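You operate a simulated robot arm through the tools that you are given. There is no shell and no other tool. Be economical: measure what you need, move in short steps, check, and stop when the job is done.

You run a simulated robot arm. Do the job below in one go: nothing can be reset, and whatever is moved stays where it is left.

TASK
Turn the depth knob to 3 mm. Put the brown box on the top of the parts bench away on the shelf under the cooling bench. Open the drawer of the packing table, put the rusty ring in the inside of the drawer of the packing table, then shut the drawer. Put the yellow cloth on the top of the gauge bench. Take the teal crate on the counter of the stock rack and put it away on the bottom deck of the crate rack. Open the right drawer of the gauge bench, fetch the green cloth and set it in the inside of the right drawer of the gauge bench, then shut the drawer. Any order will do. Set down upright: teal crate.

Only the result counts: the job must be done as asked and must still hold three seconds after the hand-in. Knocking over, shifting, dropping, spilling or breaking anything else fails it. Flat cloth is picked up by pressing the open fingertips on it (5 to 10 N) and closing them slowly along it; thin cloth reads only 2 to 8 mm in the jaws.

THE ROBOT
A 6-joint arm with a two-finger gripper on a trunk, on a base that drives. Base frame: it is fixed to the floor where the robot stands at the start and does not move with it; the origin is under the middle of the robot, x ahead of it, y to its left, z up; the surface under the hand at the start is at about z = 0.882. Readings come in m, degrees, newtons and seconds.
Its first joint turns from -166.0 to 166.0 degrees. Places, roughly: bottom deck of the crate rack [-0.9, -2.3, 0.5]; brown box [1, 0.25, 1]; depth knob [0.6, -0.1, 0.9]; drawer of the packing table [-1, 1.5, 0.7]; green cloth (10x6x3 cm) [0.9, -3.7, 0.9]; inside of the drawer of the packing table [-1.1, 1.5, 0.7]; inside of the right drawer of the gauge bench [0.7, -3.6, 0.7]; right drawer of the gauge bench [0.6, -3.6, 0.8]; rusty ring (6x6x3 cm) [0.8, 0.5, 0.9]; shelf under the cooling bench [-1, 5.3, 0.2]; teal crate [-1, -4.75, 1]; top of the gauge bench [0.8, -3, 0.9]; yellow cloth (8x6x4 cm) [-4.2, -3, 0.9]. Payload 2.45 kg.
The TCP is the grasp point between the finger pads, 0.02 m short of the fingertips. In the tool frame z runs along the fingers and y along their closing line. Largest opening 0.14 m; the body of the gripper starts 0.168 m behind the TCP.
Orientation is told as [roll, pitch, yaw] about the base's x, y, z axes, in that order, counted from this pose: with the fingers straight down and closing along the base's y, the tool's x points along the base's -x, its y along +y and its z along -z.

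THE INTERFACE
- The arm moves only by the tool nudge_tool. Its argument "motion" is a list that holds one entry, the list of rows, each a list of 7 numbers: the gripper command, from -1 (shut) to 1 (fully open), values between in proportion, then the shift along the tool's x, y, z in mm, then the turn, a rotation vector about the tool's x, y, z in rad. In form: [[[grip, x, y, z, rx, ry, rz], ...]]. A call has 1 to 12 rows; each row shifts and turns the commanded pose from where the row before left it, along the tool's axes as they then stand. Each row takes 0.2 s and may step no farther than 0.05 m and 8.6 degrees from the row before; otherwise, or with a gripper value out of range, the whole call is refused. Where a pose cannot be reached the arm comes as near as it can. A force on the tool above 40 N (or 10 N above the force at the start of the call, whichever is more), or a blocked arm, ends the call early, and 0.2 s more pass. The fingers move at their own pace (about 0.045 m/s each) and stop on an object; they squeeze with about 31 N. The grip force told is the motor's: it shows also when the fingers shut on nothing. Time passes only in rows, and 0.2 s behind the last, so rows that do not move let the fingers close. The reply holds the time, the measured pose of the TCP, the force on the tool along the base axes, the opening and the grip force, in the units named above and with some noise, with the torque about the TCP (base axes, N m) and any sound that the robot's microphone picked up, and new pictures: "views" is both (left out), scene, wrist or none.
- Cameras (640 x 400 px; columns grow to the right, rows downward): "scene" is now at [-0.1002, 0.1772, 1.1725]; the picture's right is [0.02, -1.00, 0.00], its down [-0.01, -0.00, -1.00] and it looks along [1.00, 0.02, -0.01] (base axes); focal length 287 px, centre (320, 200). "wrist" rides on the gripper at [0.078, 0.011, -0.209] in the tool frame; the picture's right is [-0.14, 0.99, 0.00], its down [-0.92, -0.13, -0.37] and it looks along [-0.37, -0.05, 0.93] (tool axes); focal length 280 px, centre (320, 200). There is no depth. A picture from a camera that has moved, and an enlarged one, comes with that camera's place and axes in the base frame and with its lens.
- steer(legs): drives the robot by 1 to 6 legs, each [ahead, left, turn to the left] in m, m and degrees, along the robot's own axes; the way and the turn of a leg run together, so that a leg with both is an arc; at most 1.5 m and 180 degrees a leg. The arm and the cameras ride along, it lands a little off, and it stops where it bumps. It gives what a move gives, and a new picture of the scene camera.
- pan_tilt(pan, tilt): turns the head with the scene camera to pan (to the left, within 143 degrees either way) and tilt (down, from -29 to 69), counted from straight ahead of the robot. It gives what a move gives, and a new picture of the scene camera.
- zoom(camera, box): a new picture of the part [left, top, right, bottom] of that camera's present view, enlarged. The clock stands still meanwhile.
- job_done(): hands the job in; it is judged then, once.

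Go step by step. Nothing tells you exact positions but the pictures and the camera data: compare them with the known pose of the tool, close in by small moves and look again before you grip or let go. The budget is 217 turns and 260 pictures, counting those below and the enlarged ones. Unless the task says otherwise, let go and move clear before handing in, and close with one line.

The tools are called after "Call:" as a command line: name --argument value ..., lists and objects as JSON in quotes. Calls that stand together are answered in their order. nudge_tool: Moves the arm, as the interface text tells. Its arguments: {"type":"object","properties":{"motion":{"type":"array"},"views":{"type":"string","enum":["both","scene","wrist","none"]}},"required":["motion"]} The other tools are called the same way: steer (legs) drives the base; pan_tilt (pan, tilt) turns the head that bears the scene camera; zoom (camera, box) takes an enlarged picture of a part of a camera's view; job_done () hands the job in.

At the start:

```text
t: 0.0
eef_pos: [0.6117, -0.1382, 1.2171]
orientation: [0.0, 0.0, -0.1]
force: [0.4, -0.5, -0.5]
ft_torque: [0.0, 0.0, 0.0]
gripper_width: 0.1397
finger_force: 0.1
robot x, y, heading: [0.0005, 0.0014, -0.0]
head pan, tilt: [0.9, 0.7]
```

scene: 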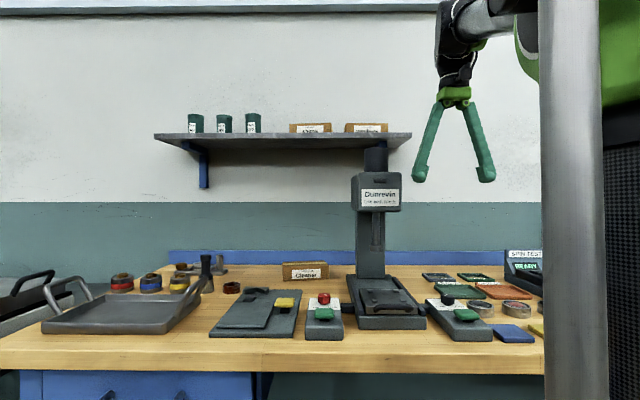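
wrist: 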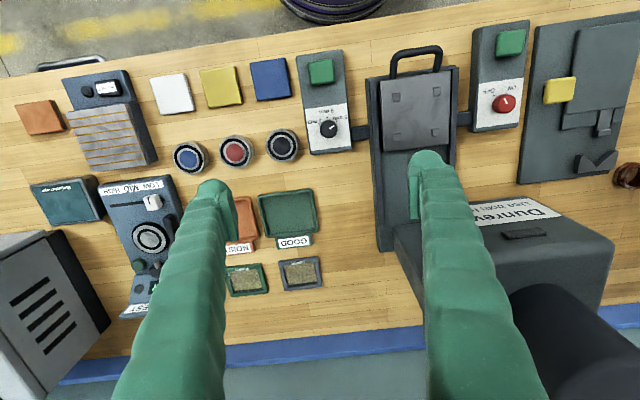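

I see the parts bench ahead with a press, and a small box with a dial that should be the depth knob. I'll enlarge it to read its scale.

Call:
zoom --camera "wrist" --box '[280, 40, 370, 170]'

Call:
zoom --camera "scene" --box '[160, 240, 340, 350]'

```text
3.08 times, centred on (325, 105) of wrist
camera zoom: at [0.5346, -0.1274, 1.4252], right [0.14, 0.99, 0.0], down [0.92, -0.13, 0.37], along [0.37, -0.05, -0.93], focal length 863 px, centre (305, 492)
```

zoom: 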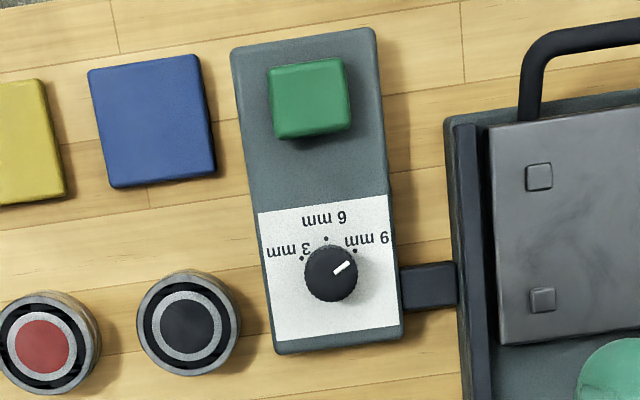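

```text
3.56 times, centred on (250, 295) of scene
camera zoom: at [-0.1002, 0.1772, 1.1725], right [0.02, -1.0, 0.0], down [-0.01, 0.0, -1.0], along [1.0, 0.02, -0.01], focal length 1020 px, centre (569, -138)
```

zoom: 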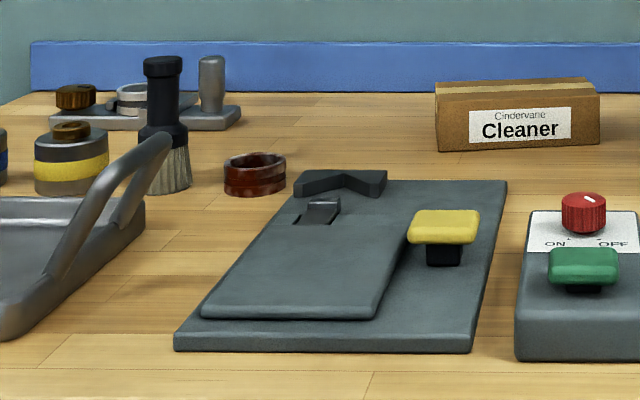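

The depth knob sits at about (0.602, -0.121). It points to 9 mm and needs to turn counter-clockwise by about 130° to reach 3 mm. I'll lower above it with the jaws narrowed.

Call:
nudge_tool --motion '[[[-0.1, 9, 17, 40, 0, 0, 0], [-0.1, 0, 0, 40, 0, 0, 0], [-0.1, 0, 0, 40, 0, 0, 0], [-0.1, 0, 0, 40, 0, 0, 0], [-0.1, 0, 0, 40, 0, 0, 0], [-0.1, 0, 0, 0, 0, 0, 0]]]' --views "wrist"

```text
t: 1.4
eef_pos: [0.6028, -0.1223, 1.0175]
orientation: [-0.1, 0.0, 0.1]
force: [0.3, -0.4, -0.5]
ft_torque: [0.02, 0.0, 0.0]
gripper_width: 0.063
finger_force: 0.1
robot x, y, heading: [0.0027, -0.0033, 0.0]
head pan, tilt: [0.9, 0.7]
camera wrist: at [0.527, -0.1098, 1.2261], right [0.14, 0.99, 0.0], down [0.92, -0.13, 0.37], along [0.37, -0.05, -0.93], focal length 280 px, centre (320, 200)
```

wrist: 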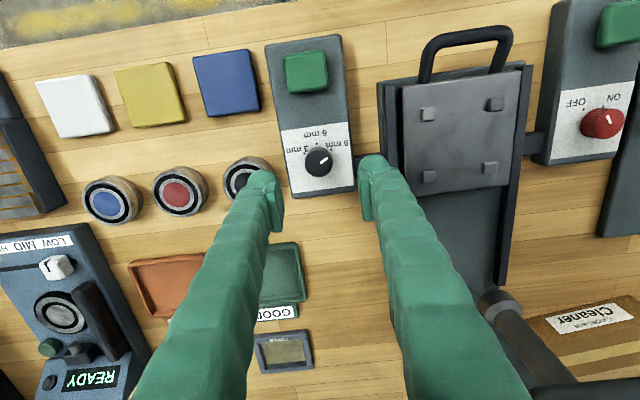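

The knob sits at about (0.600, -0.120). I'll pre-turn the jaws by 30° so the sweep stays clear of the press head, then go down further.

Call:
nudge_tool --motion '[[[-0.1, 3, 2, 30, 0, 0, 0], [-0.1, 0, 0, 0, 0, 0, -0.14], [-0.1, 0, 0, 0, 0, 0, -0.14], [-0.1, 0, 0, 0, 0, 0, -0.14], [-0.1, 0, 0, 0, 0, 0, -0.1], [-0.1, 0, 0, 30, 0, 0, 0], [-0.1, 0, 0, 0, 0, 0, 0]]]' --views "wrist"

Call:
zoom --camera "wrist" --box '[240, 130, 400, 230]'

```text
t: 3.0
eef_pos: [0.6016, -0.1214, 0.9567]
orientation: [0.0, 0.0, 29.8]
force: [-0.4, 0.2, 0.2]
ft_torque: [-0.01, 0.0, 0.01]
gripper_width: 0.063
finger_force: 0.0
robot x, y, heading: [-0.0007, 0.0017, 0.0]
head pan, tilt: [0.9, 0.7]
camera wrist: at [0.529, -0.1489, 1.1649], right [-0.37, 0.93, 0.0], down [0.86, 0.35, 0.37], along [0.34, 0.14, -0.93], focal length 280 px, centre (320, 200)
```

wrist: 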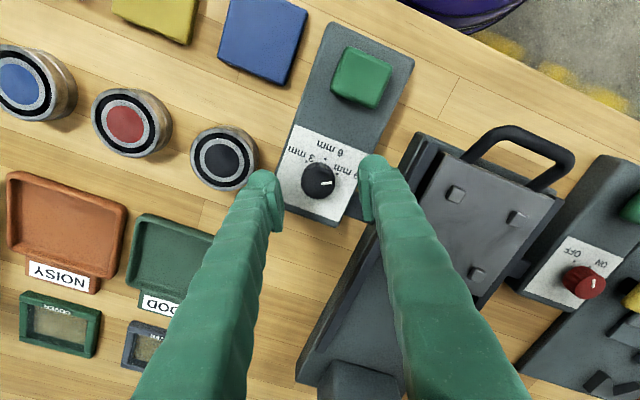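

```text
4.00 times, centred on (320, 180) of wrist
camera zoom: at [0.529, -0.1489, 1.1649], right [-0.37, 0.93, 0.0], down [0.86, 0.35, 0.37], along [0.34, 0.14, -0.93], focal length 1122 px, centre (320, 280)
```

zoom: 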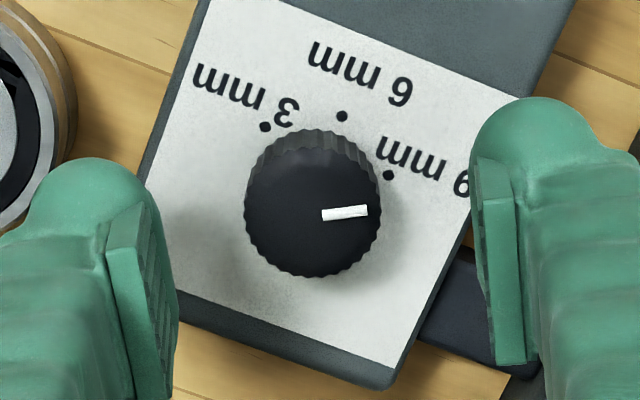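

The dots sit at ±60°, so the turn is +120°. I'll go down onto the knob carefully.

Call:
nudge_tool --motion '[[[-0.1, 0, 0, 15, 0, 0, 0], [-0.1, 0, 0, 8, 0, 0, 0], [-0.1, 0, 0, 4, 0, 0, 0], [-0.1, 0, 0, 0, 0, 0, 0]]]' --views "wrist"

```text
t: 4.0
eef_pos: [0.5992, -0.1203, 0.9287]
orientation: [0.0, -0.1, 29.8]
force: [0.9, -0.3, -0.2]
ft_torque: [0.0, -0.01, 0.03]
gripper_width: 0.0631
finger_force: 0.0
robot x, y, heading: [0.0018, 0.0009, 0.1]
head pan, tilt: [0.9, 0.7]
camera wrist: at [0.528, -0.1487, 1.1375], right [-0.37, 0.93, 0.0], down [0.86, 0.35, 0.37], along [0.34, 0.14, -0.93], focal length 280 px, centre (320, 200)
```

wrist: 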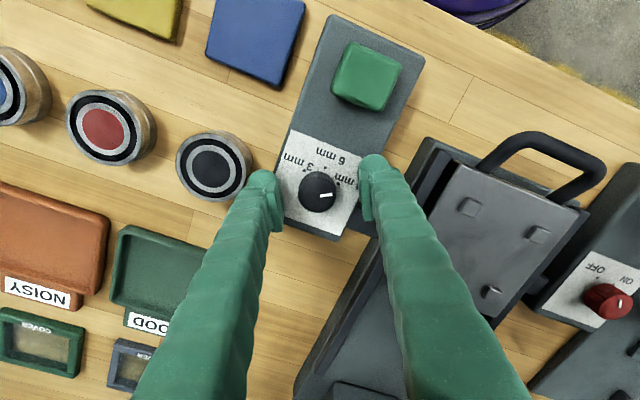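

The knob top is just below TCP level and centred. I'll go 4 mm lower and close.

Call:
nudge_tool --motion '[[[-0.1, 0, 0, 4, 0, 0, 0], [-0.4, 0, 0, 0, 0, 0, 0], [-0.6, 0, 0, 0, 0, 0, 0], [-0.8, 0, 0, 0, 0, 0, 0], [-0.8, 0, 0, 0, 0, 0, 0]]]' --views "wrist"

```text
t: 4.4
eef_pos: [0.599, -0.119, 0.9295]
orientation: [-0.1, 0.0, 29.9]
force: [-7.3, 8.0, 23.7]
ft_torque: [0.6, 0.49, 0.01]
gripper_width: 0.0564
finger_force: 10.1
robot x, y, heading: [-0.0002, 0.003, -0.1]
head pan, tilt: [0.9, 0.7]
stopped in row 2: the force on the tool passed its limit at 51 N (the readings are from after the stop); the commanded pose is now the measured one
camera wrist: at [0.5273, -0.1475, 1.1373], right [-0.37, 0.93, 0.0], down [0.86, 0.35, 0.37], along [0.34, 0.14, -0.93], focal length 280 px, centre (320, 200)
```

wrist: 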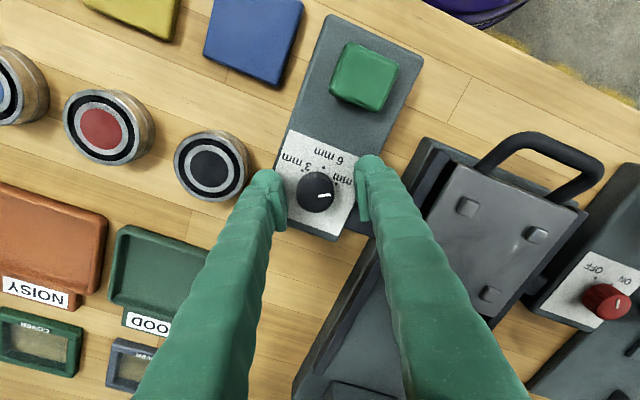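

The tips touched the panel. I'll lift 4 mm and close there.

Call:
nudge_tool --motion '[[[-0.2, 0, 0, -4, 0, 0, 0], [-0.2, 0, 0, 0, 0, 0, 0], [-0.5, 0, 0, 0, 0, 0, 0], [-0.7, 0, 0, 0, 0, 0, 0], [-0.8, 0, 0, 0, 0, 0, 0], [-0.8, 0, 0, 0, 0, 0, 0]]]' --views "wrist"

```text
t: 5.8
eef_pos: [0.5998, -0.1214, 0.9309]
orientation: [-0.1, -0.1, 29.7]
force: [11.7, -18.6, 2.4]
ft_torque: [-0.22, -0.16, 0.07]
gripper_width: 0.0286
finger_force: 39.4
robot x, y, heading: [0.0024, 0.0007, -0.3]
head pan, tilt: [0.9, 0.7]
camera wrist: at [0.529, -0.15, 1.14], right [-0.37, 0.93, 0.0], down [0.86, 0.35, 0.37], along [0.34, 0.14, -0.93], focal length 280 px, centre (320, 200)
```

wrist: 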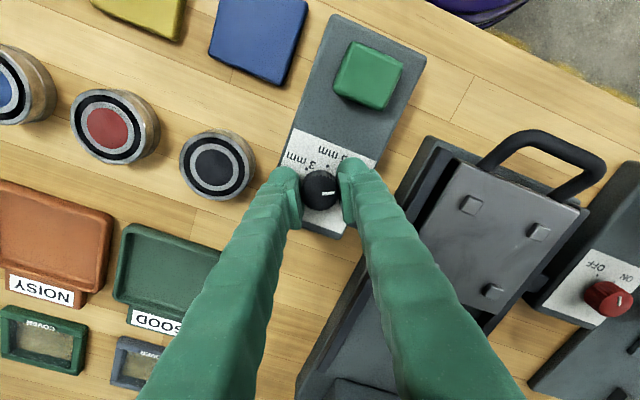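

The knob is gripped with some side load. I'll ease 2 mm toward the load and then turn.

Call:
nudge_tool --motion '[[[-0.8, 0, -2, 0, 0, 0, 0], [-0.8, 0, 0, 0, 0, 0, 0], [-0.8, 0, 0, 0, 0, 0, -0.13], [-0.8, 0, 0, 0, 0, 0, -0.13]]]' --views "wrist"

```text
t: 6.8
eef_pos: [0.6024, -0.1218, 0.9311]
orientation: [0.0, 0.0, 44.8]
force: [-4.2, -4.3, -16.8]
ft_torque: [0.0, 0.06, -0.02]
gripper_width: 0.0285
finger_force: 45.9
robot x, y, heading: [-0.0005, 0.0017, -0.2]
head pan, tilt: [0.9, 0.7]
camera wrist: at [0.5392, -0.1679, 1.1401], right [-0.6, 0.8, 0.0], down [0.74, 0.56, 0.37], along [0.29, 0.22, -0.93], focal length 280 px, centre (320, 200)
```

wrist: 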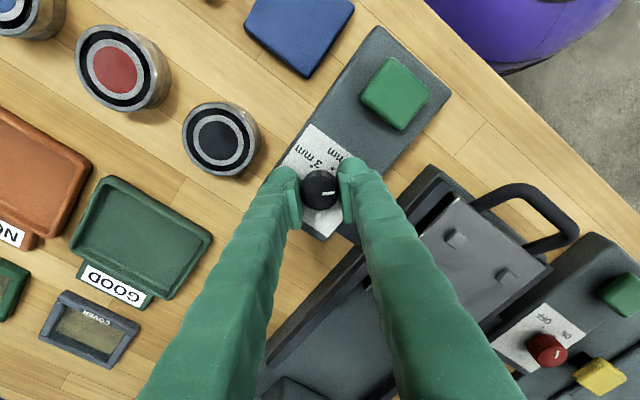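

The pointer turns with the gripper, so I'll continue.

Call:
nudge_tool --motion '[[[-0.8, 0, 0, 0, 0, 0, -0.13], [-0.8, 0, 0, 0, 0, 0, -0.13], [-0.8, 0, 0, 0, 0, 0, -0.13], [-0.8, 0, 0, 0, 0, 0, -0.13], [-0.8, 0, 0, 0, 0, 0, -0.13], [-0.8, 0, 0, 0, 0, 0, -0.13], [-0.8, 0, 0, 0, 0, 0, -0.13], [-0.8, 0, 0, 0, 0, 0, -0.13], [-0.8, 0, 0, 0, 0, 0, -0.13], [-0.8, 0, 0, 0, 0, 0, -0.13], [-0.8, 0, 0, 0, 0, 0, 0]]]' --views "wrist"

```text
t: 8.3
eef_pos: [0.6015, -0.1219, 0.9318]
orientation: [0.0, 0.0, 90.5]
force: [-2.6, 1.6, 6.0]
ft_torque: [-0.11, 0.06, 0.01]
gripper_width: 0.0285
finger_force: 45.4
robot x, y, heading: [0.002, -0.0027, 0.0]
head pan, tilt: [0.9, 0.7]
stopped in row 7: the force on the tool passed its limit at 41 N (the readings are from after the stop); the commanded pose is now the measured one
camera wrist: at [0.5913, -0.1984, 1.1402], right [-0.99, 0.13, 0.0], down [0.12, 0.92, 0.37], along [0.05, 0.37, -0.93], focal length 280 px, centre (320, 200)
```

wrist: 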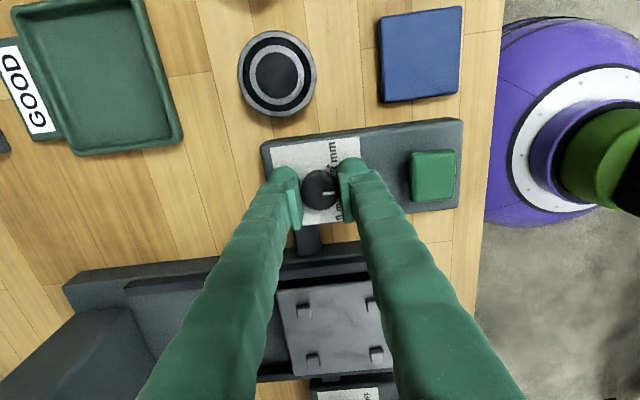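

It stopped at 90.5° on side force. The remaining turn is about 59°, so I'll continue.

Call:
nudge_tool --motion '[[[-0.8, 0, 0, 0, 0, 0, -0.13], [-0.8, 0, 0, 0, 0, 0, -0.13], [-0.8, 0, 0, 0, 0, 0, -0.13], [-0.8, 0, 0, 0, 0, 0, -0.13], [-0.8, 0, 0, 0, 0, 0, 0]]]' --views "none"

```text
t: 9.5
eef_pos: [0.5991, -0.1225, 0.9319]
orientation: [0.0, 0.0, 120.5]
force: [-22.3, -2.4, -3.4]
ft_torque: [0.02, 0.27, -0.06]
gripper_width: 0.0285
finger_force: 44.7
robot x, y, heading: [0.0021, -0.0016, -0.1]
head pan, tilt: [0.9, 0.7]
```

I'll relieve the side load and finish the turn.

Call:
nudge_tool --motion '[[[-0.8, -1, 1.7, 0, 0, 0, 0], [-0.8, 0, 0, 0, 0, 0, -0.13], [-0.8, 0, 0, 0, 0, 0, -0.13], [-0.8, 0, 0, 0, 0, 0, -0.13], [-0.8, 0, 0, 0, 0, 0, -0.12], [-0.8, 0, 0, 0, 0, 0, 0]]]' --views "wrist"

Call:
zoom --camera "wrist" --box '[240, 130, 400, 230]'

```text
t: 10.9
eef_pos: [0.5992, -0.1221, 0.9312]
orientation: [0.0, -0.1, 149.6]
force: [3.1, -12.4, 14.2]
ft_torque: [-0.17, -0.05, -0.02]
gripper_width: 0.0289
finger_force: 44.7
robot x, y, heading: [-0.0, 0.0008, -0.0]
head pan, tilt: [0.9, 0.7]
camera wrist: at [0.6618, -0.1698, 1.1402], right [-0.62, -0.79, 0.0], down [-0.73, 0.57, 0.37], along [-0.29, 0.23, -0.93], focal length 280 px, centre (320, 200)
```

wrist: 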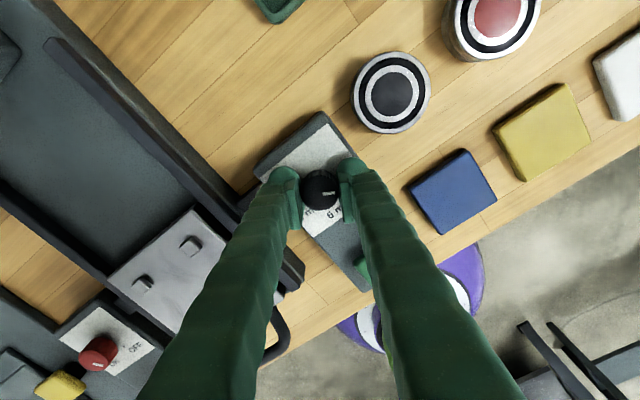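

```text
4.00 times, centred on (320, 180) of wrist
camera zoom: at [0.6618, -0.1698, 1.1402], right [-0.62, -0.79, 0.0], down [-0.73, 0.57, 0.37], along [-0.29, 0.23, -0.93], focal length 1122 px, centre (320, 280)
```

zoom: 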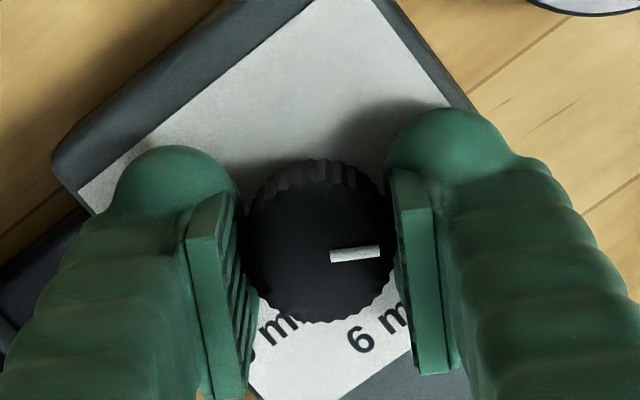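

The pointer is close to 3 mm. I'll release, rise straight up and inspect.

Call:
nudge_tool --motion '[[[-0.2, 0, 0, 0, 0, 0, 0], [-0.2, 0, 0, 0, 0, 0, 0], [-0.2, 0, 0, 0, 0, 0, 0], [-0.1, 0, 0, -30, 0, 0, 0], [-0.1, 0, 0, -30, 0, 0, 0], [-0.1, 0, 0, 0, 0, 0, 0]]]' --views "none"

Call:
zoom --camera "wrist" --box '[240, 120, 400, 220]'

```text
t: 12.3
eef_pos: [0.5974, -0.1197, 0.9946]
orientation: [0.0, 0.0, 149.7]
force: [0.4, 0.1, -0.3]
ft_torque: [0.01, 0.02, 0.03]
gripper_width: 0.0631
finger_force: 0.0
robot x, y, heading: [-0.0027, -0.0015, -0.1]
head pan, tilt: [0.9, 0.7]
```

```text
4.00 times, centred on (320, 170) of wrist
camera zoom: at [0.6612, -0.1686, 1.202], right [-0.62, -0.79, 0.0], down [-0.73, 0.58, 0.37], along [-0.29, 0.23, -0.93], focal length 1122 px, centre (320, 320)
```

zoom: 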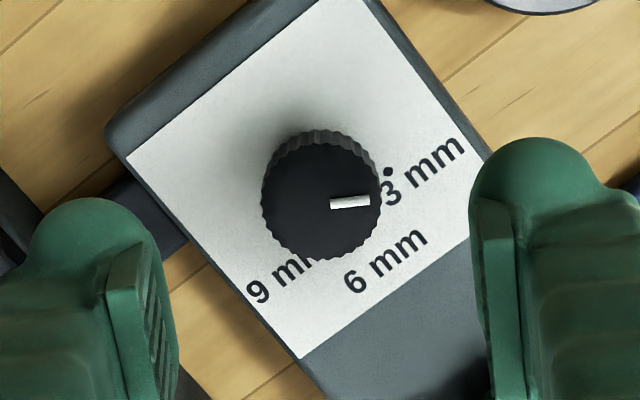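

Call:
zoom --camera "wrist" --box '[300, 150, 345, 190]'

```text
10.00 times, centred on (322, 170) of wrist
camera zoom: at [0.6612, -0.1686, 1.202], right [-0.62, -0.79, 0.0], down [-0.73, 0.58, 0.37], along [-0.29, 0.23, -0.93], focal length 2804 px, centre (295, 500)
```

zoom: 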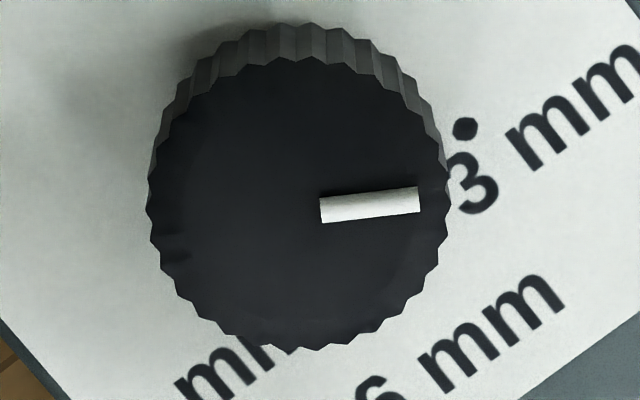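

The knob is at 3 mm. Next I'll lift, turn the jaws to close along x, and get ready for the rusty ring at about (0.763, 0.463).

Call:
nudge_tool --motion '[[[-0.1, 0, 0, -40, 0, 0, 0], [-0.1, 0, 0, -40, 0, 0, 0.149], [-0.1, 0, 0, -40, 0, 0, 0.149], [-0.1, 0, 0, -40, 0, 0, 0.149], [-0.1, 0, 0, -40, 0, 0, 0.149], [-0.1, 0, 0, 0, 0, 0, 0.149], [-0.1, 0, 0, 0, 0, 0, 0.149], [0.2, 0, 0, 0, 0, 0, 0.149], [0.2, 0, 40, 0, 0, 0, 0], [0.2, 0, 40, 0, 0, 0, 0], [0.2, 0, 20, 0, 0, 0, 0], [0.2, 0, 0, 0, 0, 0, 0]]]' --views "none"

Call:
steer --legs '[[0, 0.4, 0]]'

```text
t: 14.9
eef_pos: [0.4987, -0.1231, 1.1927]
orientation: [0.0, 0.1, 89.9]
force: [-0.6, -0.5, 0.4]
ft_torque: [0.0, 0.03, -0.03]
gripper_width: 0.0839
finger_force: 0.0
robot x, y, heading: [-0.0014, 0.0012, 0.0]
head pan, tilt: [0.9, 0.7]
```

```text
t: 17.4
eef_pos: [0.4982, 0.2803, 1.1926]
orientation: [0.1, 0.1, 90.3]
force: [-0.1, 0.9, -0.8]
ft_torque: [-0.02, -0.01, 0.02]
gripper_width: 0.0841
finger_force: 0.0
robot x, y, heading: [-0.0007, 0.3996, 0.5]
head pan, tilt: [0.9, 0.7]
camera scene: at [-0.1027, 0.5775, 1.1724], right [0.02, -1.0, 0.0], down [-0.01, 0.0, -1.0], along [1.0, 0.02, -0.01], focal length 287 px, centre (320, 200)
```

scene: 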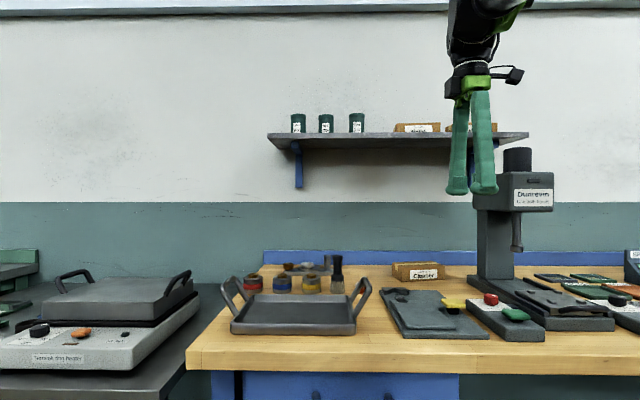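

I'll move the hand above the ring and look down.

Call:
nudge_tool --motion '[[[0.2, -40, -40, 0, 0, 0, 0], [0.2, -28, -40, 0, 0, 0, 0], [0.2, -28, -40, 0, 0, 0, 0], [0.2, -28, -40, 0, 0, 0, 0], [0.2, -28, -40, 0, 0, 0, 0], [0.2, -28, -40, 0, 0, 0, 0], [0.2, 0, 0, 0, 0, 0, 0]]]' --views "wrist"

```text
refused: row 1 steps farther than a row can; nothing moved
```

Call:
nudge_tool --motion '[[[0.2, -28, -40, 0, 0, 0, 0], [0.2, -28, -40, 0, 0, 0, 0], [0.2, -28, -40, 0, 0, 0, 0], [0.2, -28, -40, 0, 0, 0, 0], [0.2, -28, -40, 0, 0, 0, 0], [0.2, -28, -40, 0, 0, 0, 0], [0.2, 0, 0, 0, 0, 0, 0]]]' --views "wrist"

```text
t: 19.0
eef_pos: [0.7387, 0.4518, 1.194]
orientation: [0.0, 0.0, 90.2]
force: [-0.6, -0.5, 0.1]
ft_torque: [0.0, -0.03, 0.0]
gripper_width: 0.0841
finger_force: 0.0
robot x, y, heading: [0.0016, 0.3987, 0.4]
head pan, tilt: [0.9, 0.7]
camera wrist: at [0.7296, 0.3742, 1.4018], right [-0.99, 0.13, 0.0], down [0.12, 0.92, 0.37], along [0.05, 0.37, -0.93], focal length 280 px, centre (320, 200)
```

wrist: 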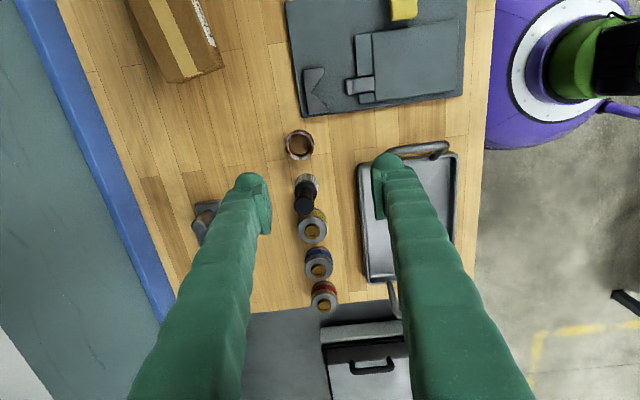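

The ring is at about (0.778, 0.465), between the plate and the brush. I'll descend partway and recheck.

Call:
nudge_tool --motion '[[[0.4, -13, -39, 0, 0, 0, 0], [0.4, 0, 0, 40, 0, 0, 0], [0.4, 0, 0, 40, 0, 0, 0], [0.4, 0, 0, 40, 0, 0, 0], [0.4, 0, 0, 40, 0, 0, 0], [0.4, 0, 0, 40, 0, 0, 0], [0.4, 0, 0, 0, 0, 0, 0]]]' --views "wrist"

```text
t: 20.6
eef_pos: [0.7778, 0.4654, 0.994]
orientation: [0.0, 0.0, 90.1]
force: [-0.2, 0.5, -0.1]
ft_torque: [-0.02, -0.01, -0.03]
gripper_width: 0.098
finger_force: 0.1
robot x, y, heading: [-0.0024, 0.4042, 0.3]
head pan, tilt: [0.9, 0.7]
camera wrist: at [0.7674, 0.3877, 1.2012], right [-0.99, 0.13, 0.0], down [0.12, 0.92, 0.37], along [0.05, 0.37, -0.93], focal length 280 px, centre (320, 200)
```

wrist: 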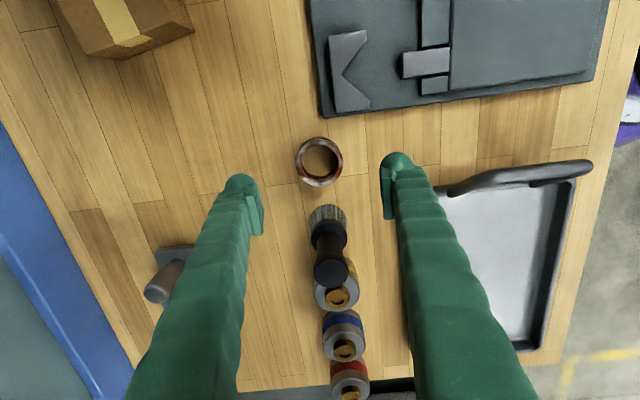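

The ring is centred. I'll go down and grip.

Call:
nudge_tool --motion '[[[0.4, 3, -1, 40, 0, 0, 0], [0.4, 0, 0, 30, 0, 0, 0], [0.4, 0, 0, 10, 0, 0, 0], [0.4, 0, 0, 6, 0, 0, 0], [0.0, 0, 0, 0, 0, 0, 0], [-0.2, 0, 0, 0, 0, 0, 0], [-0.5, 0, 0, 0, 0, 0, 0], [-0.5, 0, 0, 0, 0, 0, 0], [-0.5, 0, 0, 0, 0, 0, 0]]]' --views "wrist"

```text
t: 22.6
eef_pos: [0.7771, 0.4585, 0.9072]
orientation: [0.0, 0.0, 90.2]
force: [-0.2, 0.4, -0.4]
ft_torque: [-0.02, -0.02, 0.04]
gripper_width: 0.0507
finger_force: 31.0
robot x, y, heading: [-0.0029, 0.4029, 0.3]
head pan, tilt: [0.9, 0.7]
camera wrist: at [0.7683, 0.3827, 1.1146], right [-0.99, 0.13, 0.0], down [0.12, 0.92, 0.37], along [0.05, 0.37, -0.93], focal length 280 px, centre (320, 200)
```

wrist: 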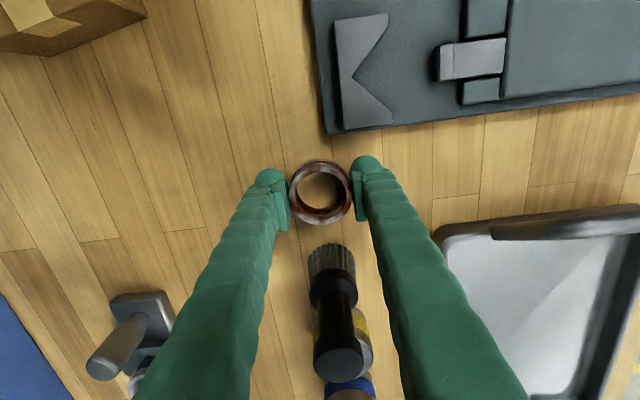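

The ring is gripped. I'll lift, retract and look toward the packing table.

Call:
nudge_tool --motion '[[[-0.5, 0, 0, -40, 0, 0, 0], [-0.5, 0, 0, -40, 0, 0, 0], [-0.5, 0, 0, -40, 0, 0, 0], [-0.5, 0, 0, -40, 0, 0, 0], [-0.5, 0, 0, -40, 0, 0, 0], [-0.5, 0, 0, -40, 0, 0, 0], [-0.5, 0, 45, -20, 0, 0, 0], [-0.5, 0, 45, 0, 0, 0, 0], [-0.5, 0, 45, 0, 0, 0, 0], [-0.5, 0, 45, 0, 0, 0, 0], [-0.5, 0, 45, 0, 0, 0, 0], [-0.5, 0, 45, 0, 0, 0, 0]]]' --views "none"

Call:
pan_tilt --pan 135 --tilt 15

```text
t: 25.2
eef_pos: [0.5063, 0.4585, 1.1668]
orientation: [0.0, 0.0, 90.2]
force: [0.6, 1.0, -0.7]
ft_torque: [0.01, 0.1, -0.03]
gripper_width: 0.0508
finger_force: 30.9
robot x, y, heading: [0.0011, 0.3999, 0.3]
head pan, tilt: [0.9, 0.7]
```

```text
t: 27.4
eef_pos: [0.5065, 0.4574, 1.1672]
orientation: [0.0, 0.1, 90.1]
force: [0.1, 0.1, -1.2]
ft_torque: [-0.01, 0.01, -0.05]
gripper_width: 0.0507
finger_force: 31.1
robot x, y, heading: [-0.0028, 0.4011, 0.4]
head pan, tilt: [135.0, 15.0]
camera scene: at [-0.2594, 0.6412, 1.1494], right [0.7, 0.71, 0.0], down [0.18, -0.18, -0.97], along [-0.69, 0.68, -0.26], focal length 287 px, centre (320, 200)
```

scene: 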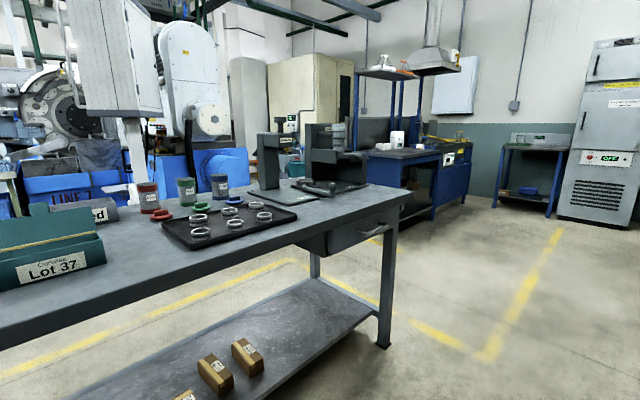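

The packing table has its drawer facing +x with the handle near (-0.85, 1.53, 0.75). I'll drive over to face it.

Call:
steer --legs '[[-0.2, 0, 0], [0, 1.05, 0], [0, 0, 179]]'

Call:
pan_tilt --pan 0 --tilt 30

```text
t: 41.2
eef_pos: [-0.7185, 1.4288, 1.1673]
orientation: [0.1, 0.1, -92.8]
force: [0.3, -0.6, -0.7]
ft_torque: [0.02, 0.0, 0.02]
gripper_width: 0.0507
finger_force: 31.0
robot x, y, heading: [-0.2106, 1.463, 177.5]
head pan, tilt: [135.0, 15.0]
camera scene: at [0.0351, 1.2084, 1.1494], right [-0.74, -0.67, 0.0], down [-0.17, 0.19, -0.97], along [0.65, -0.71, -0.26], focal length 287 px, centre (320, 200)
```

scene: 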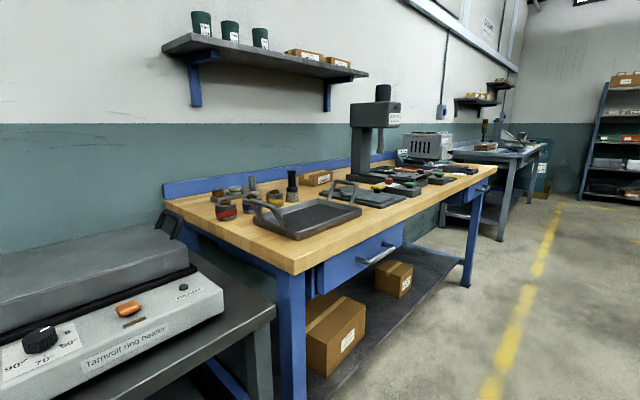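

```text
t: 43.4
eef_pos: [-0.7183, 1.4296, 1.168]
orientation: [0.0, 0.0, -92.6]
force: [0.4, 1.1, -0.1]
ft_torque: [-0.01, 0.01, 0.01]
gripper_width: 0.0509
finger_force: 30.3
robot x, y, heading: [-0.2111, 1.4599, 177.4]
head pan, tilt: [0.0, 30.0]
camera scene: at [-0.1183, 1.2814, 1.1252], right [0.04, 1.0, 0.0], down [0.5, -0.02, -0.87], along [-0.87, 0.04, -0.5], focal length 287 px, centre (320, 200)
```

scene: 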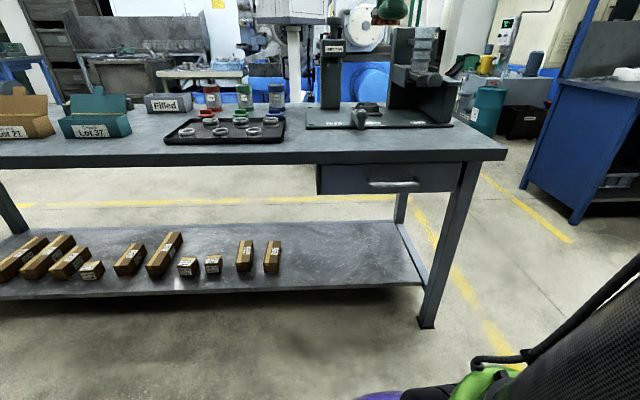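

The handle triangulates to about (-0.84, 1.52, 0.757). I need a free hand to open the drawer, so I'll look for a clear strip on the table front where the ring can rest meanwhile.

Call:
nudge_tool --motion '[[[-0.5, 0, -40, 0, 0, 0, 0], [-0.5, 0, -40, 0, 0, 0, 0], [-0.5, 0, -40, 0, 0, 0, 0], [-0.5, 3, -32, 0, 0, 0, 0], [-0.5, 0, 0, 0, 0, 0, 0]]]' --views "wrist"

```text
t: 44.6
eef_pos: [-0.8714, 1.4365, 1.1664]
orientation: [0.0, 0.0, -92.7]
force: [-0.1, 0.0, -0.8]
ft_torque: [0.0, 0.04, 0.04]
gripper_width: 0.0509
finger_force: 31.2
robot x, y, heading: [-0.2056, 1.4641, 177.5]
head pan, tilt: [0.0, 30.0]
camera wrist: at [-0.8554, 1.5169, 1.3739], right [0.98, -0.18, 0.0], down [-0.17, -0.91, 0.37], along [-0.07, -0.36, -0.93], focal length 280 px, centre (320, 200)
```

wrist: 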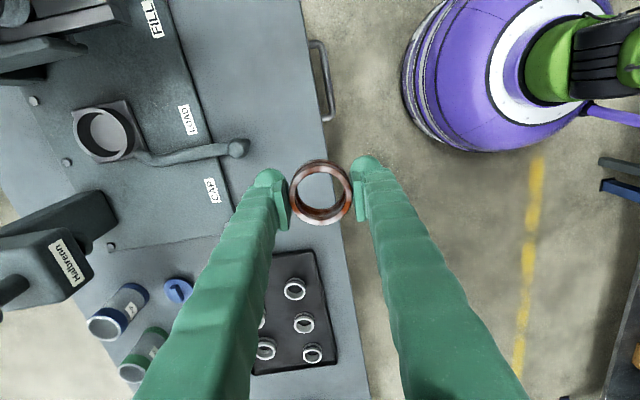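

The table edge is at x≈-0.865. I'll set the ring temporarily at about (-0.945, 1.37), clear of the lever and tray.

Call:
nudge_tool --motion '[[[-0.5, -34, -35, 0, 0, 0, 0], [-0.5, -35, -35, 0, 0, 0, 0], [-0.5, 0, 0, 45, 0, 0, 0], [-0.5, 0, 0, 45, 0, 0, 0], [-0.5, 0, 0, 45, 0, 0, 0], [-0.5, 0, 0, 45, 0, 0, 0], [-0.5, 0, 0, 0, 0, 0, 0]]]' --views "both"

```text
t: 46.2
eef_pos: [-0.942, 1.3743, 0.988]
orientation: [0.0, 0.0, -92.8]
force: [0.5, 0.4, -0.9]
ft_torque: [-0.01, 0.05, 0.02]
gripper_width: 0.0509
finger_force: 31.0
robot x, y, heading: [-0.2089, 1.4598, 177.5]
head pan, tilt: [0.0, 30.0]
camera scene: at [-0.1184, 1.2814, 1.1252], right [0.05, 1.0, 0.0], down [0.5, -0.02, -0.87], along [-0.86, 0.04, -0.5], focal length 287 px, centre (320, 200)
camera wrist: at [-0.9263, 1.4525, 1.1957], right [0.98, -0.18, 0.0], down [-0.17, -0.91, 0.37], along [-0.07, -0.36, -0.93], focal length 280 px, centre (320, 200)
```

scene: 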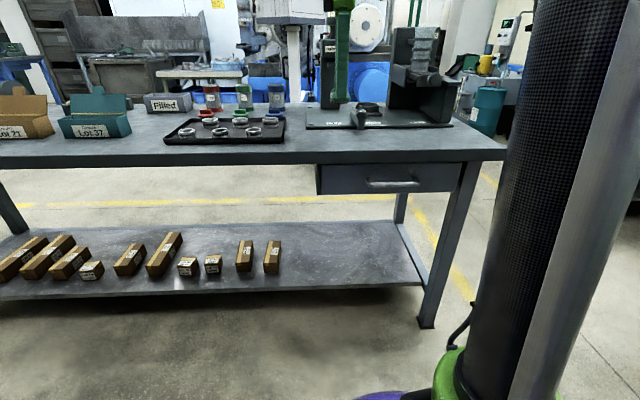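
wrist: 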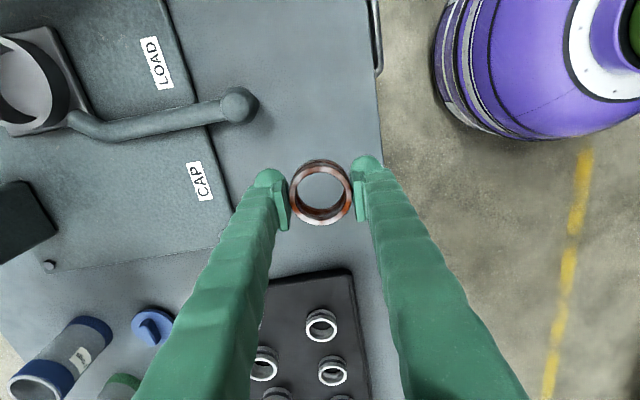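

Clear below. I'll lower until contact.

Call:
nudge_tool --motion '[[[-0.5, 0, 0, 40, 0, 0, 0], [-0.5, 0, 0, 25, 0, 0, 0], [-0.5, 0, 0, 8, 0, 0, 0], [-0.5, 0, 0, 4, 0, 0, 0], [-0.5, 0, 0, 3, 0, 0, 0], [-0.5, 0, 0, 3, 0, 0, 0], [-0.5, 0, 0, 3, 0, 0, 0], [-0.5, 0, 0, 3, 0, 0, 0]]]' --views "none"

```text
t: 48.0
eef_pos: [-0.9427, 1.3736, 0.897]
orientation: [0.0, 0.0, -92.7]
force: [0.1, -0.2, -1.1]
ft_torque: [0.0, -0.01, -0.03]
gripper_width: 0.051
finger_force: 30.9
robot x, y, heading: [-0.2124, 1.4619, 177.5]
head pan, tilt: [0.0, 30.0]
```

Call:
nudge_tool --motion '[[[-0.5, 0, 0, 3, 0, 0, 0], [-0.5, 0, 0, 3, 0, 0, 0], [-0.5, 0, 0, 3, 0, 0, 0], [-0.5, 0, 0, 3, 0, 0, 0], [-0.5, 0, 0, 3, 0, 0, 0], [-0.5, 0, 0, 3, 0, 0, 0], [-0.5, 0, 0, 3, 0, 0, 0], [-0.5, 0, 0, 3, 0, 0, 0]]]' --views "none"

```text
t: 49.8
eef_pos: [-0.9432, 1.3732, 0.8743]
orientation: [-0.1, -0.1, -92.7]
force: [-4.4, -0.8, 19.5]
ft_torque: [-0.05, 0.07, -0.02]
gripper_width: 0.051
finger_force: 30.7
robot x, y, heading: [-0.2085, 1.4581, 177.6]
head pan, tilt: [0.0, 30.0]
```

The ring is on the table (surface ≈0.85). I'll release, lift, retract and swing the hand horizontal for the drawer handle.

Call:
nudge_tool --motion '[[[0.1, 0, 0, -2, 0, 0, 0], [0.1, 0, 0, 0, 0, 0, 0], [0.1, 0, 0, 0, 0, 0, 0], [0.1, 0, 0, -40, 0, 0, 0], [0.1, 0, 0, -45, 0, 0, 0], [0.1, 0, 0, -45, 0, 0, 0], [0.1, 0, 0, -45, 0, 0, 0], [0.1, 0, 45, 0, 0, 0, 0], [0.1, 0, 45, 0, 0, 0, 0], [0.1, 0, 45, 0, 0, 0, 0], [0.1, 0, 45, 0, 0, 0, 0], [0.1, 0, 0, 0, 0, 0, 0]]]' --views "wrist"

Call:
steer --legs '[[-0.15, 0, 2]]'

```text
t: 52.4
eef_pos: [-0.7625, 1.3658, 1.0521]
orientation: [0.0, 0.0, -92.7]
force: [0.3, -0.5, -0.9]
ft_torque: [0.0, -0.01, 0.0]
gripper_width: 0.077
finger_force: 0.0
robot x, y, heading: [-0.2085, 1.4625, 177.4]
head pan, tilt: [0.0, 30.0]
camera wrist: at [-0.7472, 1.4443, 1.2604], right [0.98, -0.18, 0.0], down [-0.17, -0.91, 0.37], along [-0.07, -0.36, -0.93], focal length 280 px, centre (320, 200)
```

wrist: 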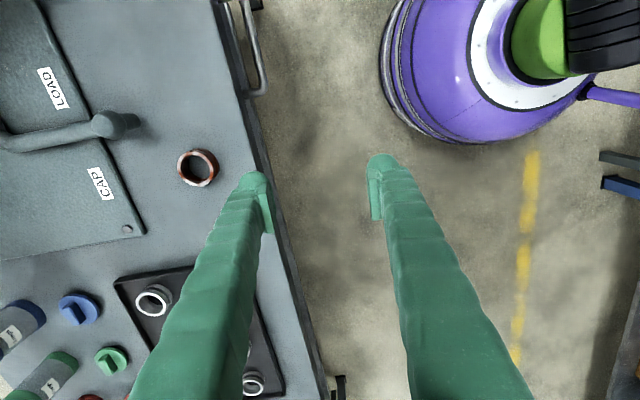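

```text
t: 53.8
eef_pos: [-0.6114, 1.3434, 1.0536]
orientation: [0.0, 0.0, -90.9]
force: [0.1, -0.5, 1.5]
ft_torque: [-0.02, 0.0, -0.02]
gripper_width: 0.0771
finger_force: 0.0
robot x, y, heading: [-0.0667, 1.4592, 178.9]
head pan, tilt: [0.0, 30.0]
camera scene: at [0.0367, 1.2801, 1.1252], right [0.01, 1.0, 0.0], down [0.5, -0.01, -0.87], along [-0.87, 0.01, -0.5], focal length 287 px, centre (320, 200)
```

scene: 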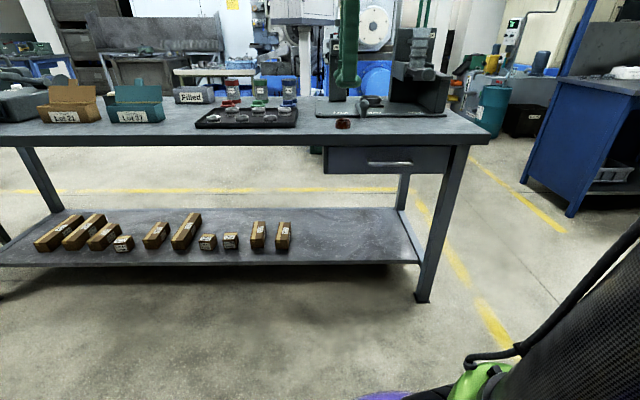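

The ring stands on the table. The handle bar is at about (-0.839, 1.515, 0.76). Next I'll rotate the hand horizontal.

Call:
nudge_tool --motion '[[[0.1, 40, 0, 0, 0.143, 0, 0], [0.1, 40, 0, 0, 0.143, 0, 0], [0.1, 40, 0, 0, 0.143, 0, 0], [0.1, 40, 0, 0, 0.143, 0, 0], [0.1, 12, 0, 0, 0.143, 0, 0], [0, 0, 0, 0, 0.143, 0, 0], [0, 0, 0, 0, 0.143, 0, 0], [0, 0, 0, 0, 0.143, 0, 0], [0, 0, 0, 0, 0.143, 0, 0], [0, 0, 0, 0, 0.143, 0, 0], [0, 0, 0, 0, 0.141, 0, 0], [0, 0, 0, 0, 0, 0, 0]]]' --views "scene"

```text
t: 56.4
eef_pos: [-0.61, 1.5093, 1.0512]
orientation: [-88.6, -0.3, -91.5]
force: [0.1, 0.3, -0.2]
ft_torque: [0.01, -0.02, 0.0]
gripper_width: 0.0699
finger_force: 0.1
out of reach, approached as far as the arm can: row 11
robot x, y, heading: [-0.0624, 1.4563, 179.1]
head pan, tilt: [0.0, 30.0]
camera scene: at [0.0368, 1.2801, 1.1252], right [0.01, 1.0, 0.0], down [0.5, -0.01, -0.87], along [-0.87, 0.01, -0.5], focal length 287 px, centre (320, 200)
```

scene: 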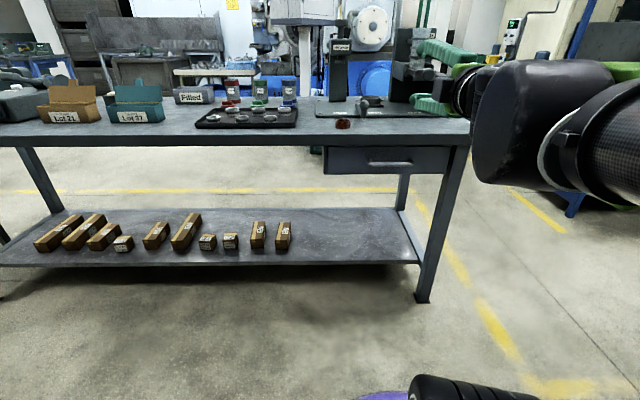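

The hand is horizontal. I'll lower it to handle height.

Call:
nudge_tool --motion '[[[0, 0, 41, 0, 0, 0, 0], [0, 0, 41, 0, 0, 0, 0], [0, 0, 41, 0, 0, 0, 0], [0, 0, 41, 0, 0, 0, 0], [0, 0, 41, 0, 0, 0, 0], [0, 0, 41, 0, 0, 0, 0], [0, 0, 41, 0, 0, 0, 0], [0, 0, 0, 0, 0, 0, 0]]]' --views "both"

```text
t: 58.2
eef_pos: [-0.6106, 1.4836, 0.8008]
orientation: [-89.3, -0.1, -91.1]
force: [-0.5, 0.1, 0.5]
ft_torque: [0.0, 0.0, 0.01]
gripper_width: 0.0696
finger_force: 0.1
out of reach, approached as far as the arm can: row 1, 2, 3, 4, 6, 7
robot x, y, heading: [-0.0594, 1.4536, 179.2]
head pan, tilt: [0.0, 30.0]
camera scene: at [0.0368, 1.2801, 1.1252], right [0.01, 1.0, 0.0], down [0.5, -0.01, -0.87], along [-0.87, 0.01, -0.5], focal length 287 px, centre (320, 200)
camera wrist: at [-0.3987, 1.5593, 0.791], right [0.01, -0.14, -0.99], down [0.35, -0.93, 0.13], along [-0.94, -0.35, 0.04], focal length 280 px, centre (320, 200)
```

scene: 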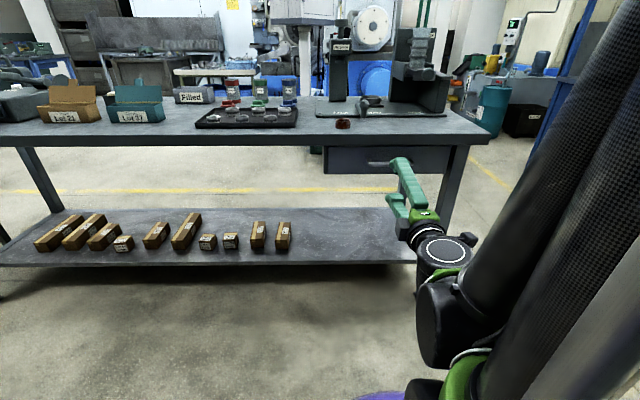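
wrist: 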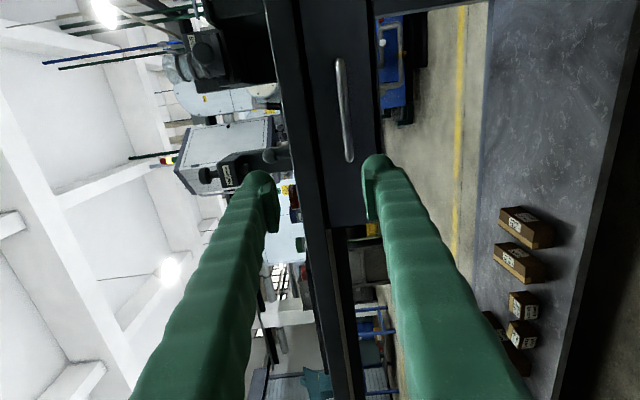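

The arm is cramped this close. I'll extend toward the handle while correcting height and y.

Call:
nudge_tool --motion '[[[0, 8, 10, 35, 0, 0, 0], [0, 8, 10, 35, 0, 0, 0], [0, 8, 10, 35, 0, 0, 0], [0, 8, 10, 25, 0, 0, 0], [0, 0, 0, 0, 0, 0, 0]]]' --views "both"

```text
t: 59.4
eef_pos: [-0.7462, 1.5116, 0.7851]
orientation: [-89.2, -0.1, -91.1]
force: [0.3, 0.0, -0.5]
ft_torque: [-0.01, 0.0, -0.01]
gripper_width: 0.0698
finger_force: 0.0
out of reach, approached as far as the arm can: row 1, 2, 3, 4
robot x, y, heading: [-0.058, 1.4572, 179.4]
head pan, tilt: [0.0, 30.0]
camera scene: at [0.0366, 1.2801, 1.1252], right [0.01, 1.0, 0.0], down [0.5, -0.01, -0.87], along [-0.87, 0.01, -0.5], focal length 287 px, centre (320, 200)
camera wrist: at [-0.5343, 1.5864, 0.7769], right [0.01, -0.14, -0.99], down [0.35, -0.93, 0.14], along [-0.94, -0.35, 0.04], focal length 280 px, centre (320, 200)
```

scene: 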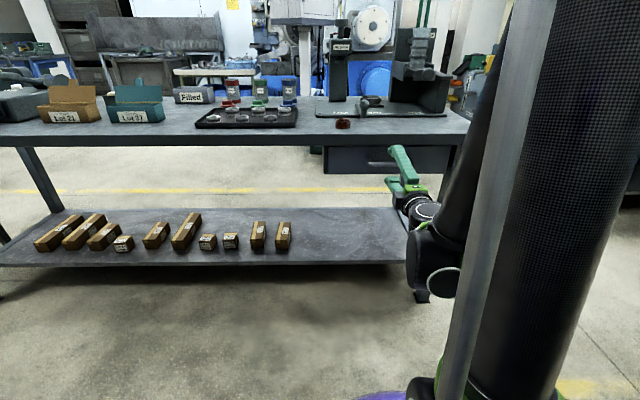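
wrist: 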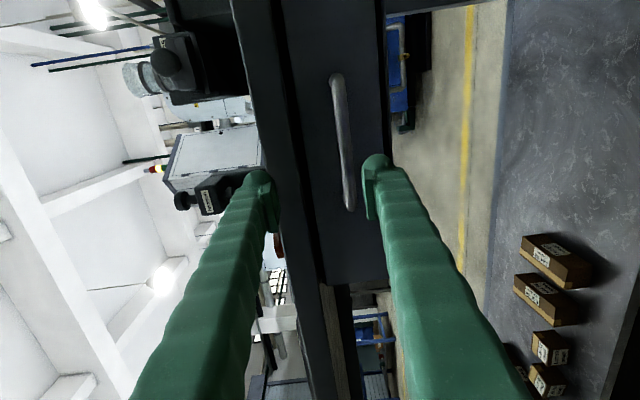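

The handle is at z≈0.757 and I'm stuck 28 mm too high. I'll tilt the fingers down about 17° and lower.

Call:
nudge_tool --motion '[[[0, 0, 0, 0, -0.1, 0, 0], [0, 0, 0, 0, -0.1, 0, 0], [0, 0, 0, 0, -0.1, 0, 0], [0, 4, 13, 4, 0, 0, 0], [0, 4, 13, 4, 0, 0, 0], [0, 0, 0, 0, 0, 0, 0]]]' --views "wrist"

```text
t: 60.8
eef_pos: [-0.7446, 1.5187, 0.7562]
orientation: [-72.9, 0.0, -90.9]
force: [-0.7, -0.3, -0.2]
ft_torque: [-0.01, -0.02, 0.03]
gripper_width: 0.0699
finger_force: 0.2
robot x, y, heading: [-0.0608, 1.4559, 179.3]
head pan, tilt: [0.0, 30.0]
camera wrist: at [-0.5392, 1.5943, 0.8069], right [0.29, -0.14, -0.95], down [0.3, -0.93, 0.23], along [-0.91, -0.35, -0.23], focal length 280 px, centre (320, 200)
```

wrist: 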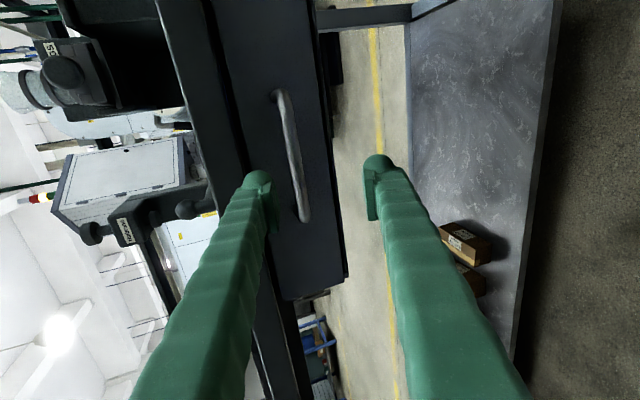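

I'll move forward so the bar is between the finger pads.

Call:
nudge_tool --motion '[[[0, 0, -9, 30, 0, 0, 0], [0, 0, -9, 30, 0, 0, 0], [0, 0, -6, 20, 0, 0, 0], [0, 0, 0, 0, 0, 0, 0]]]' --views "wrist"

```text
t: 61.8
eef_pos: [-0.8281, 1.5209, 0.7555]
orientation: [-72.8, 0.0, -90.9]
force: [0.1, -0.7, -0.1]
ft_torque: [0.01, 0.01, -0.01]
gripper_width: 0.0701
finger_force: 0.1
robot x, y, heading: [-0.0608, 1.4533, 179.0]
head pan, tilt: [0.0, 30.0]
camera wrist: at [-0.6232, 1.5963, 0.806], right [0.29, -0.14, -0.95], down [0.3, -0.93, 0.23], along [-0.91, -0.35, -0.23], focal length 280 px, centre (320, 200)
```

wrist: 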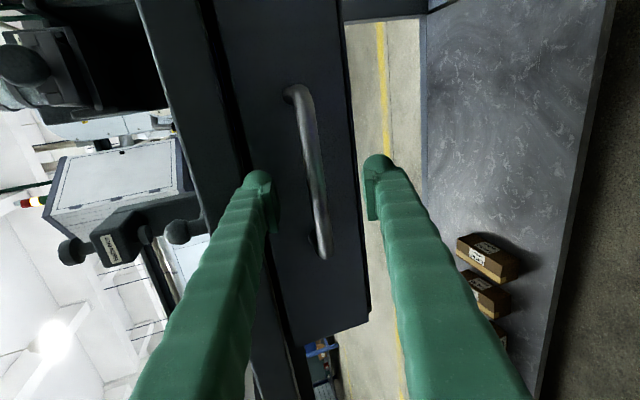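

The bar lies between the fingers. Closing.

Call:
nudge_tool --motion '[[[-0.3, 0, -1, 5, 0, 0, 0], [-0.6, 0, 0, 0, 0, 0, 0], [-0.8, 0, 0, 0, 0, 0, 0], [-1, 0, 0, 0, 0, 0, 0], [-1, 0, 0, 0, 0, 0, 0]]]' --views "wrist"

```text
t: 63.0
eef_pos: [-0.8329, 1.5207, 0.7544]
orientation: [-72.9, 0.0, -90.9]
force: [-2.3, -0.3, 7.4]
ft_torque: [0.38, 0.01, 0.15]
gripper_width: 0.011
finger_force: 33.4
robot x, y, heading: [-0.059, 1.4544, 179.0]
head pan, tilt: [0.0, 30.0]
camera wrist: at [-0.628, 1.5964, 0.8056], right [0.29, -0.14, -0.95], down [0.3, -0.93, 0.23], along [-0.91, -0.35, -0.23], focal length 280 px, centre (320, 200)
```

wrist: 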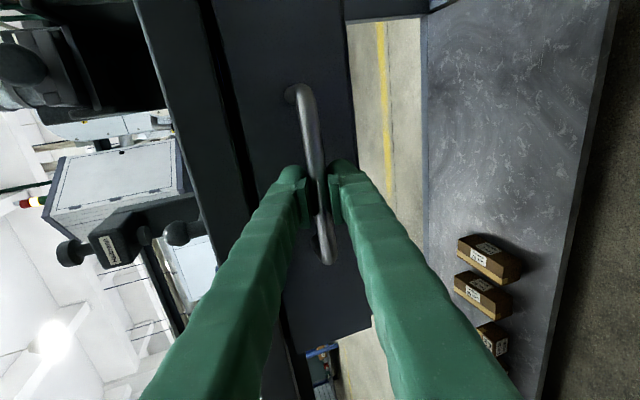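

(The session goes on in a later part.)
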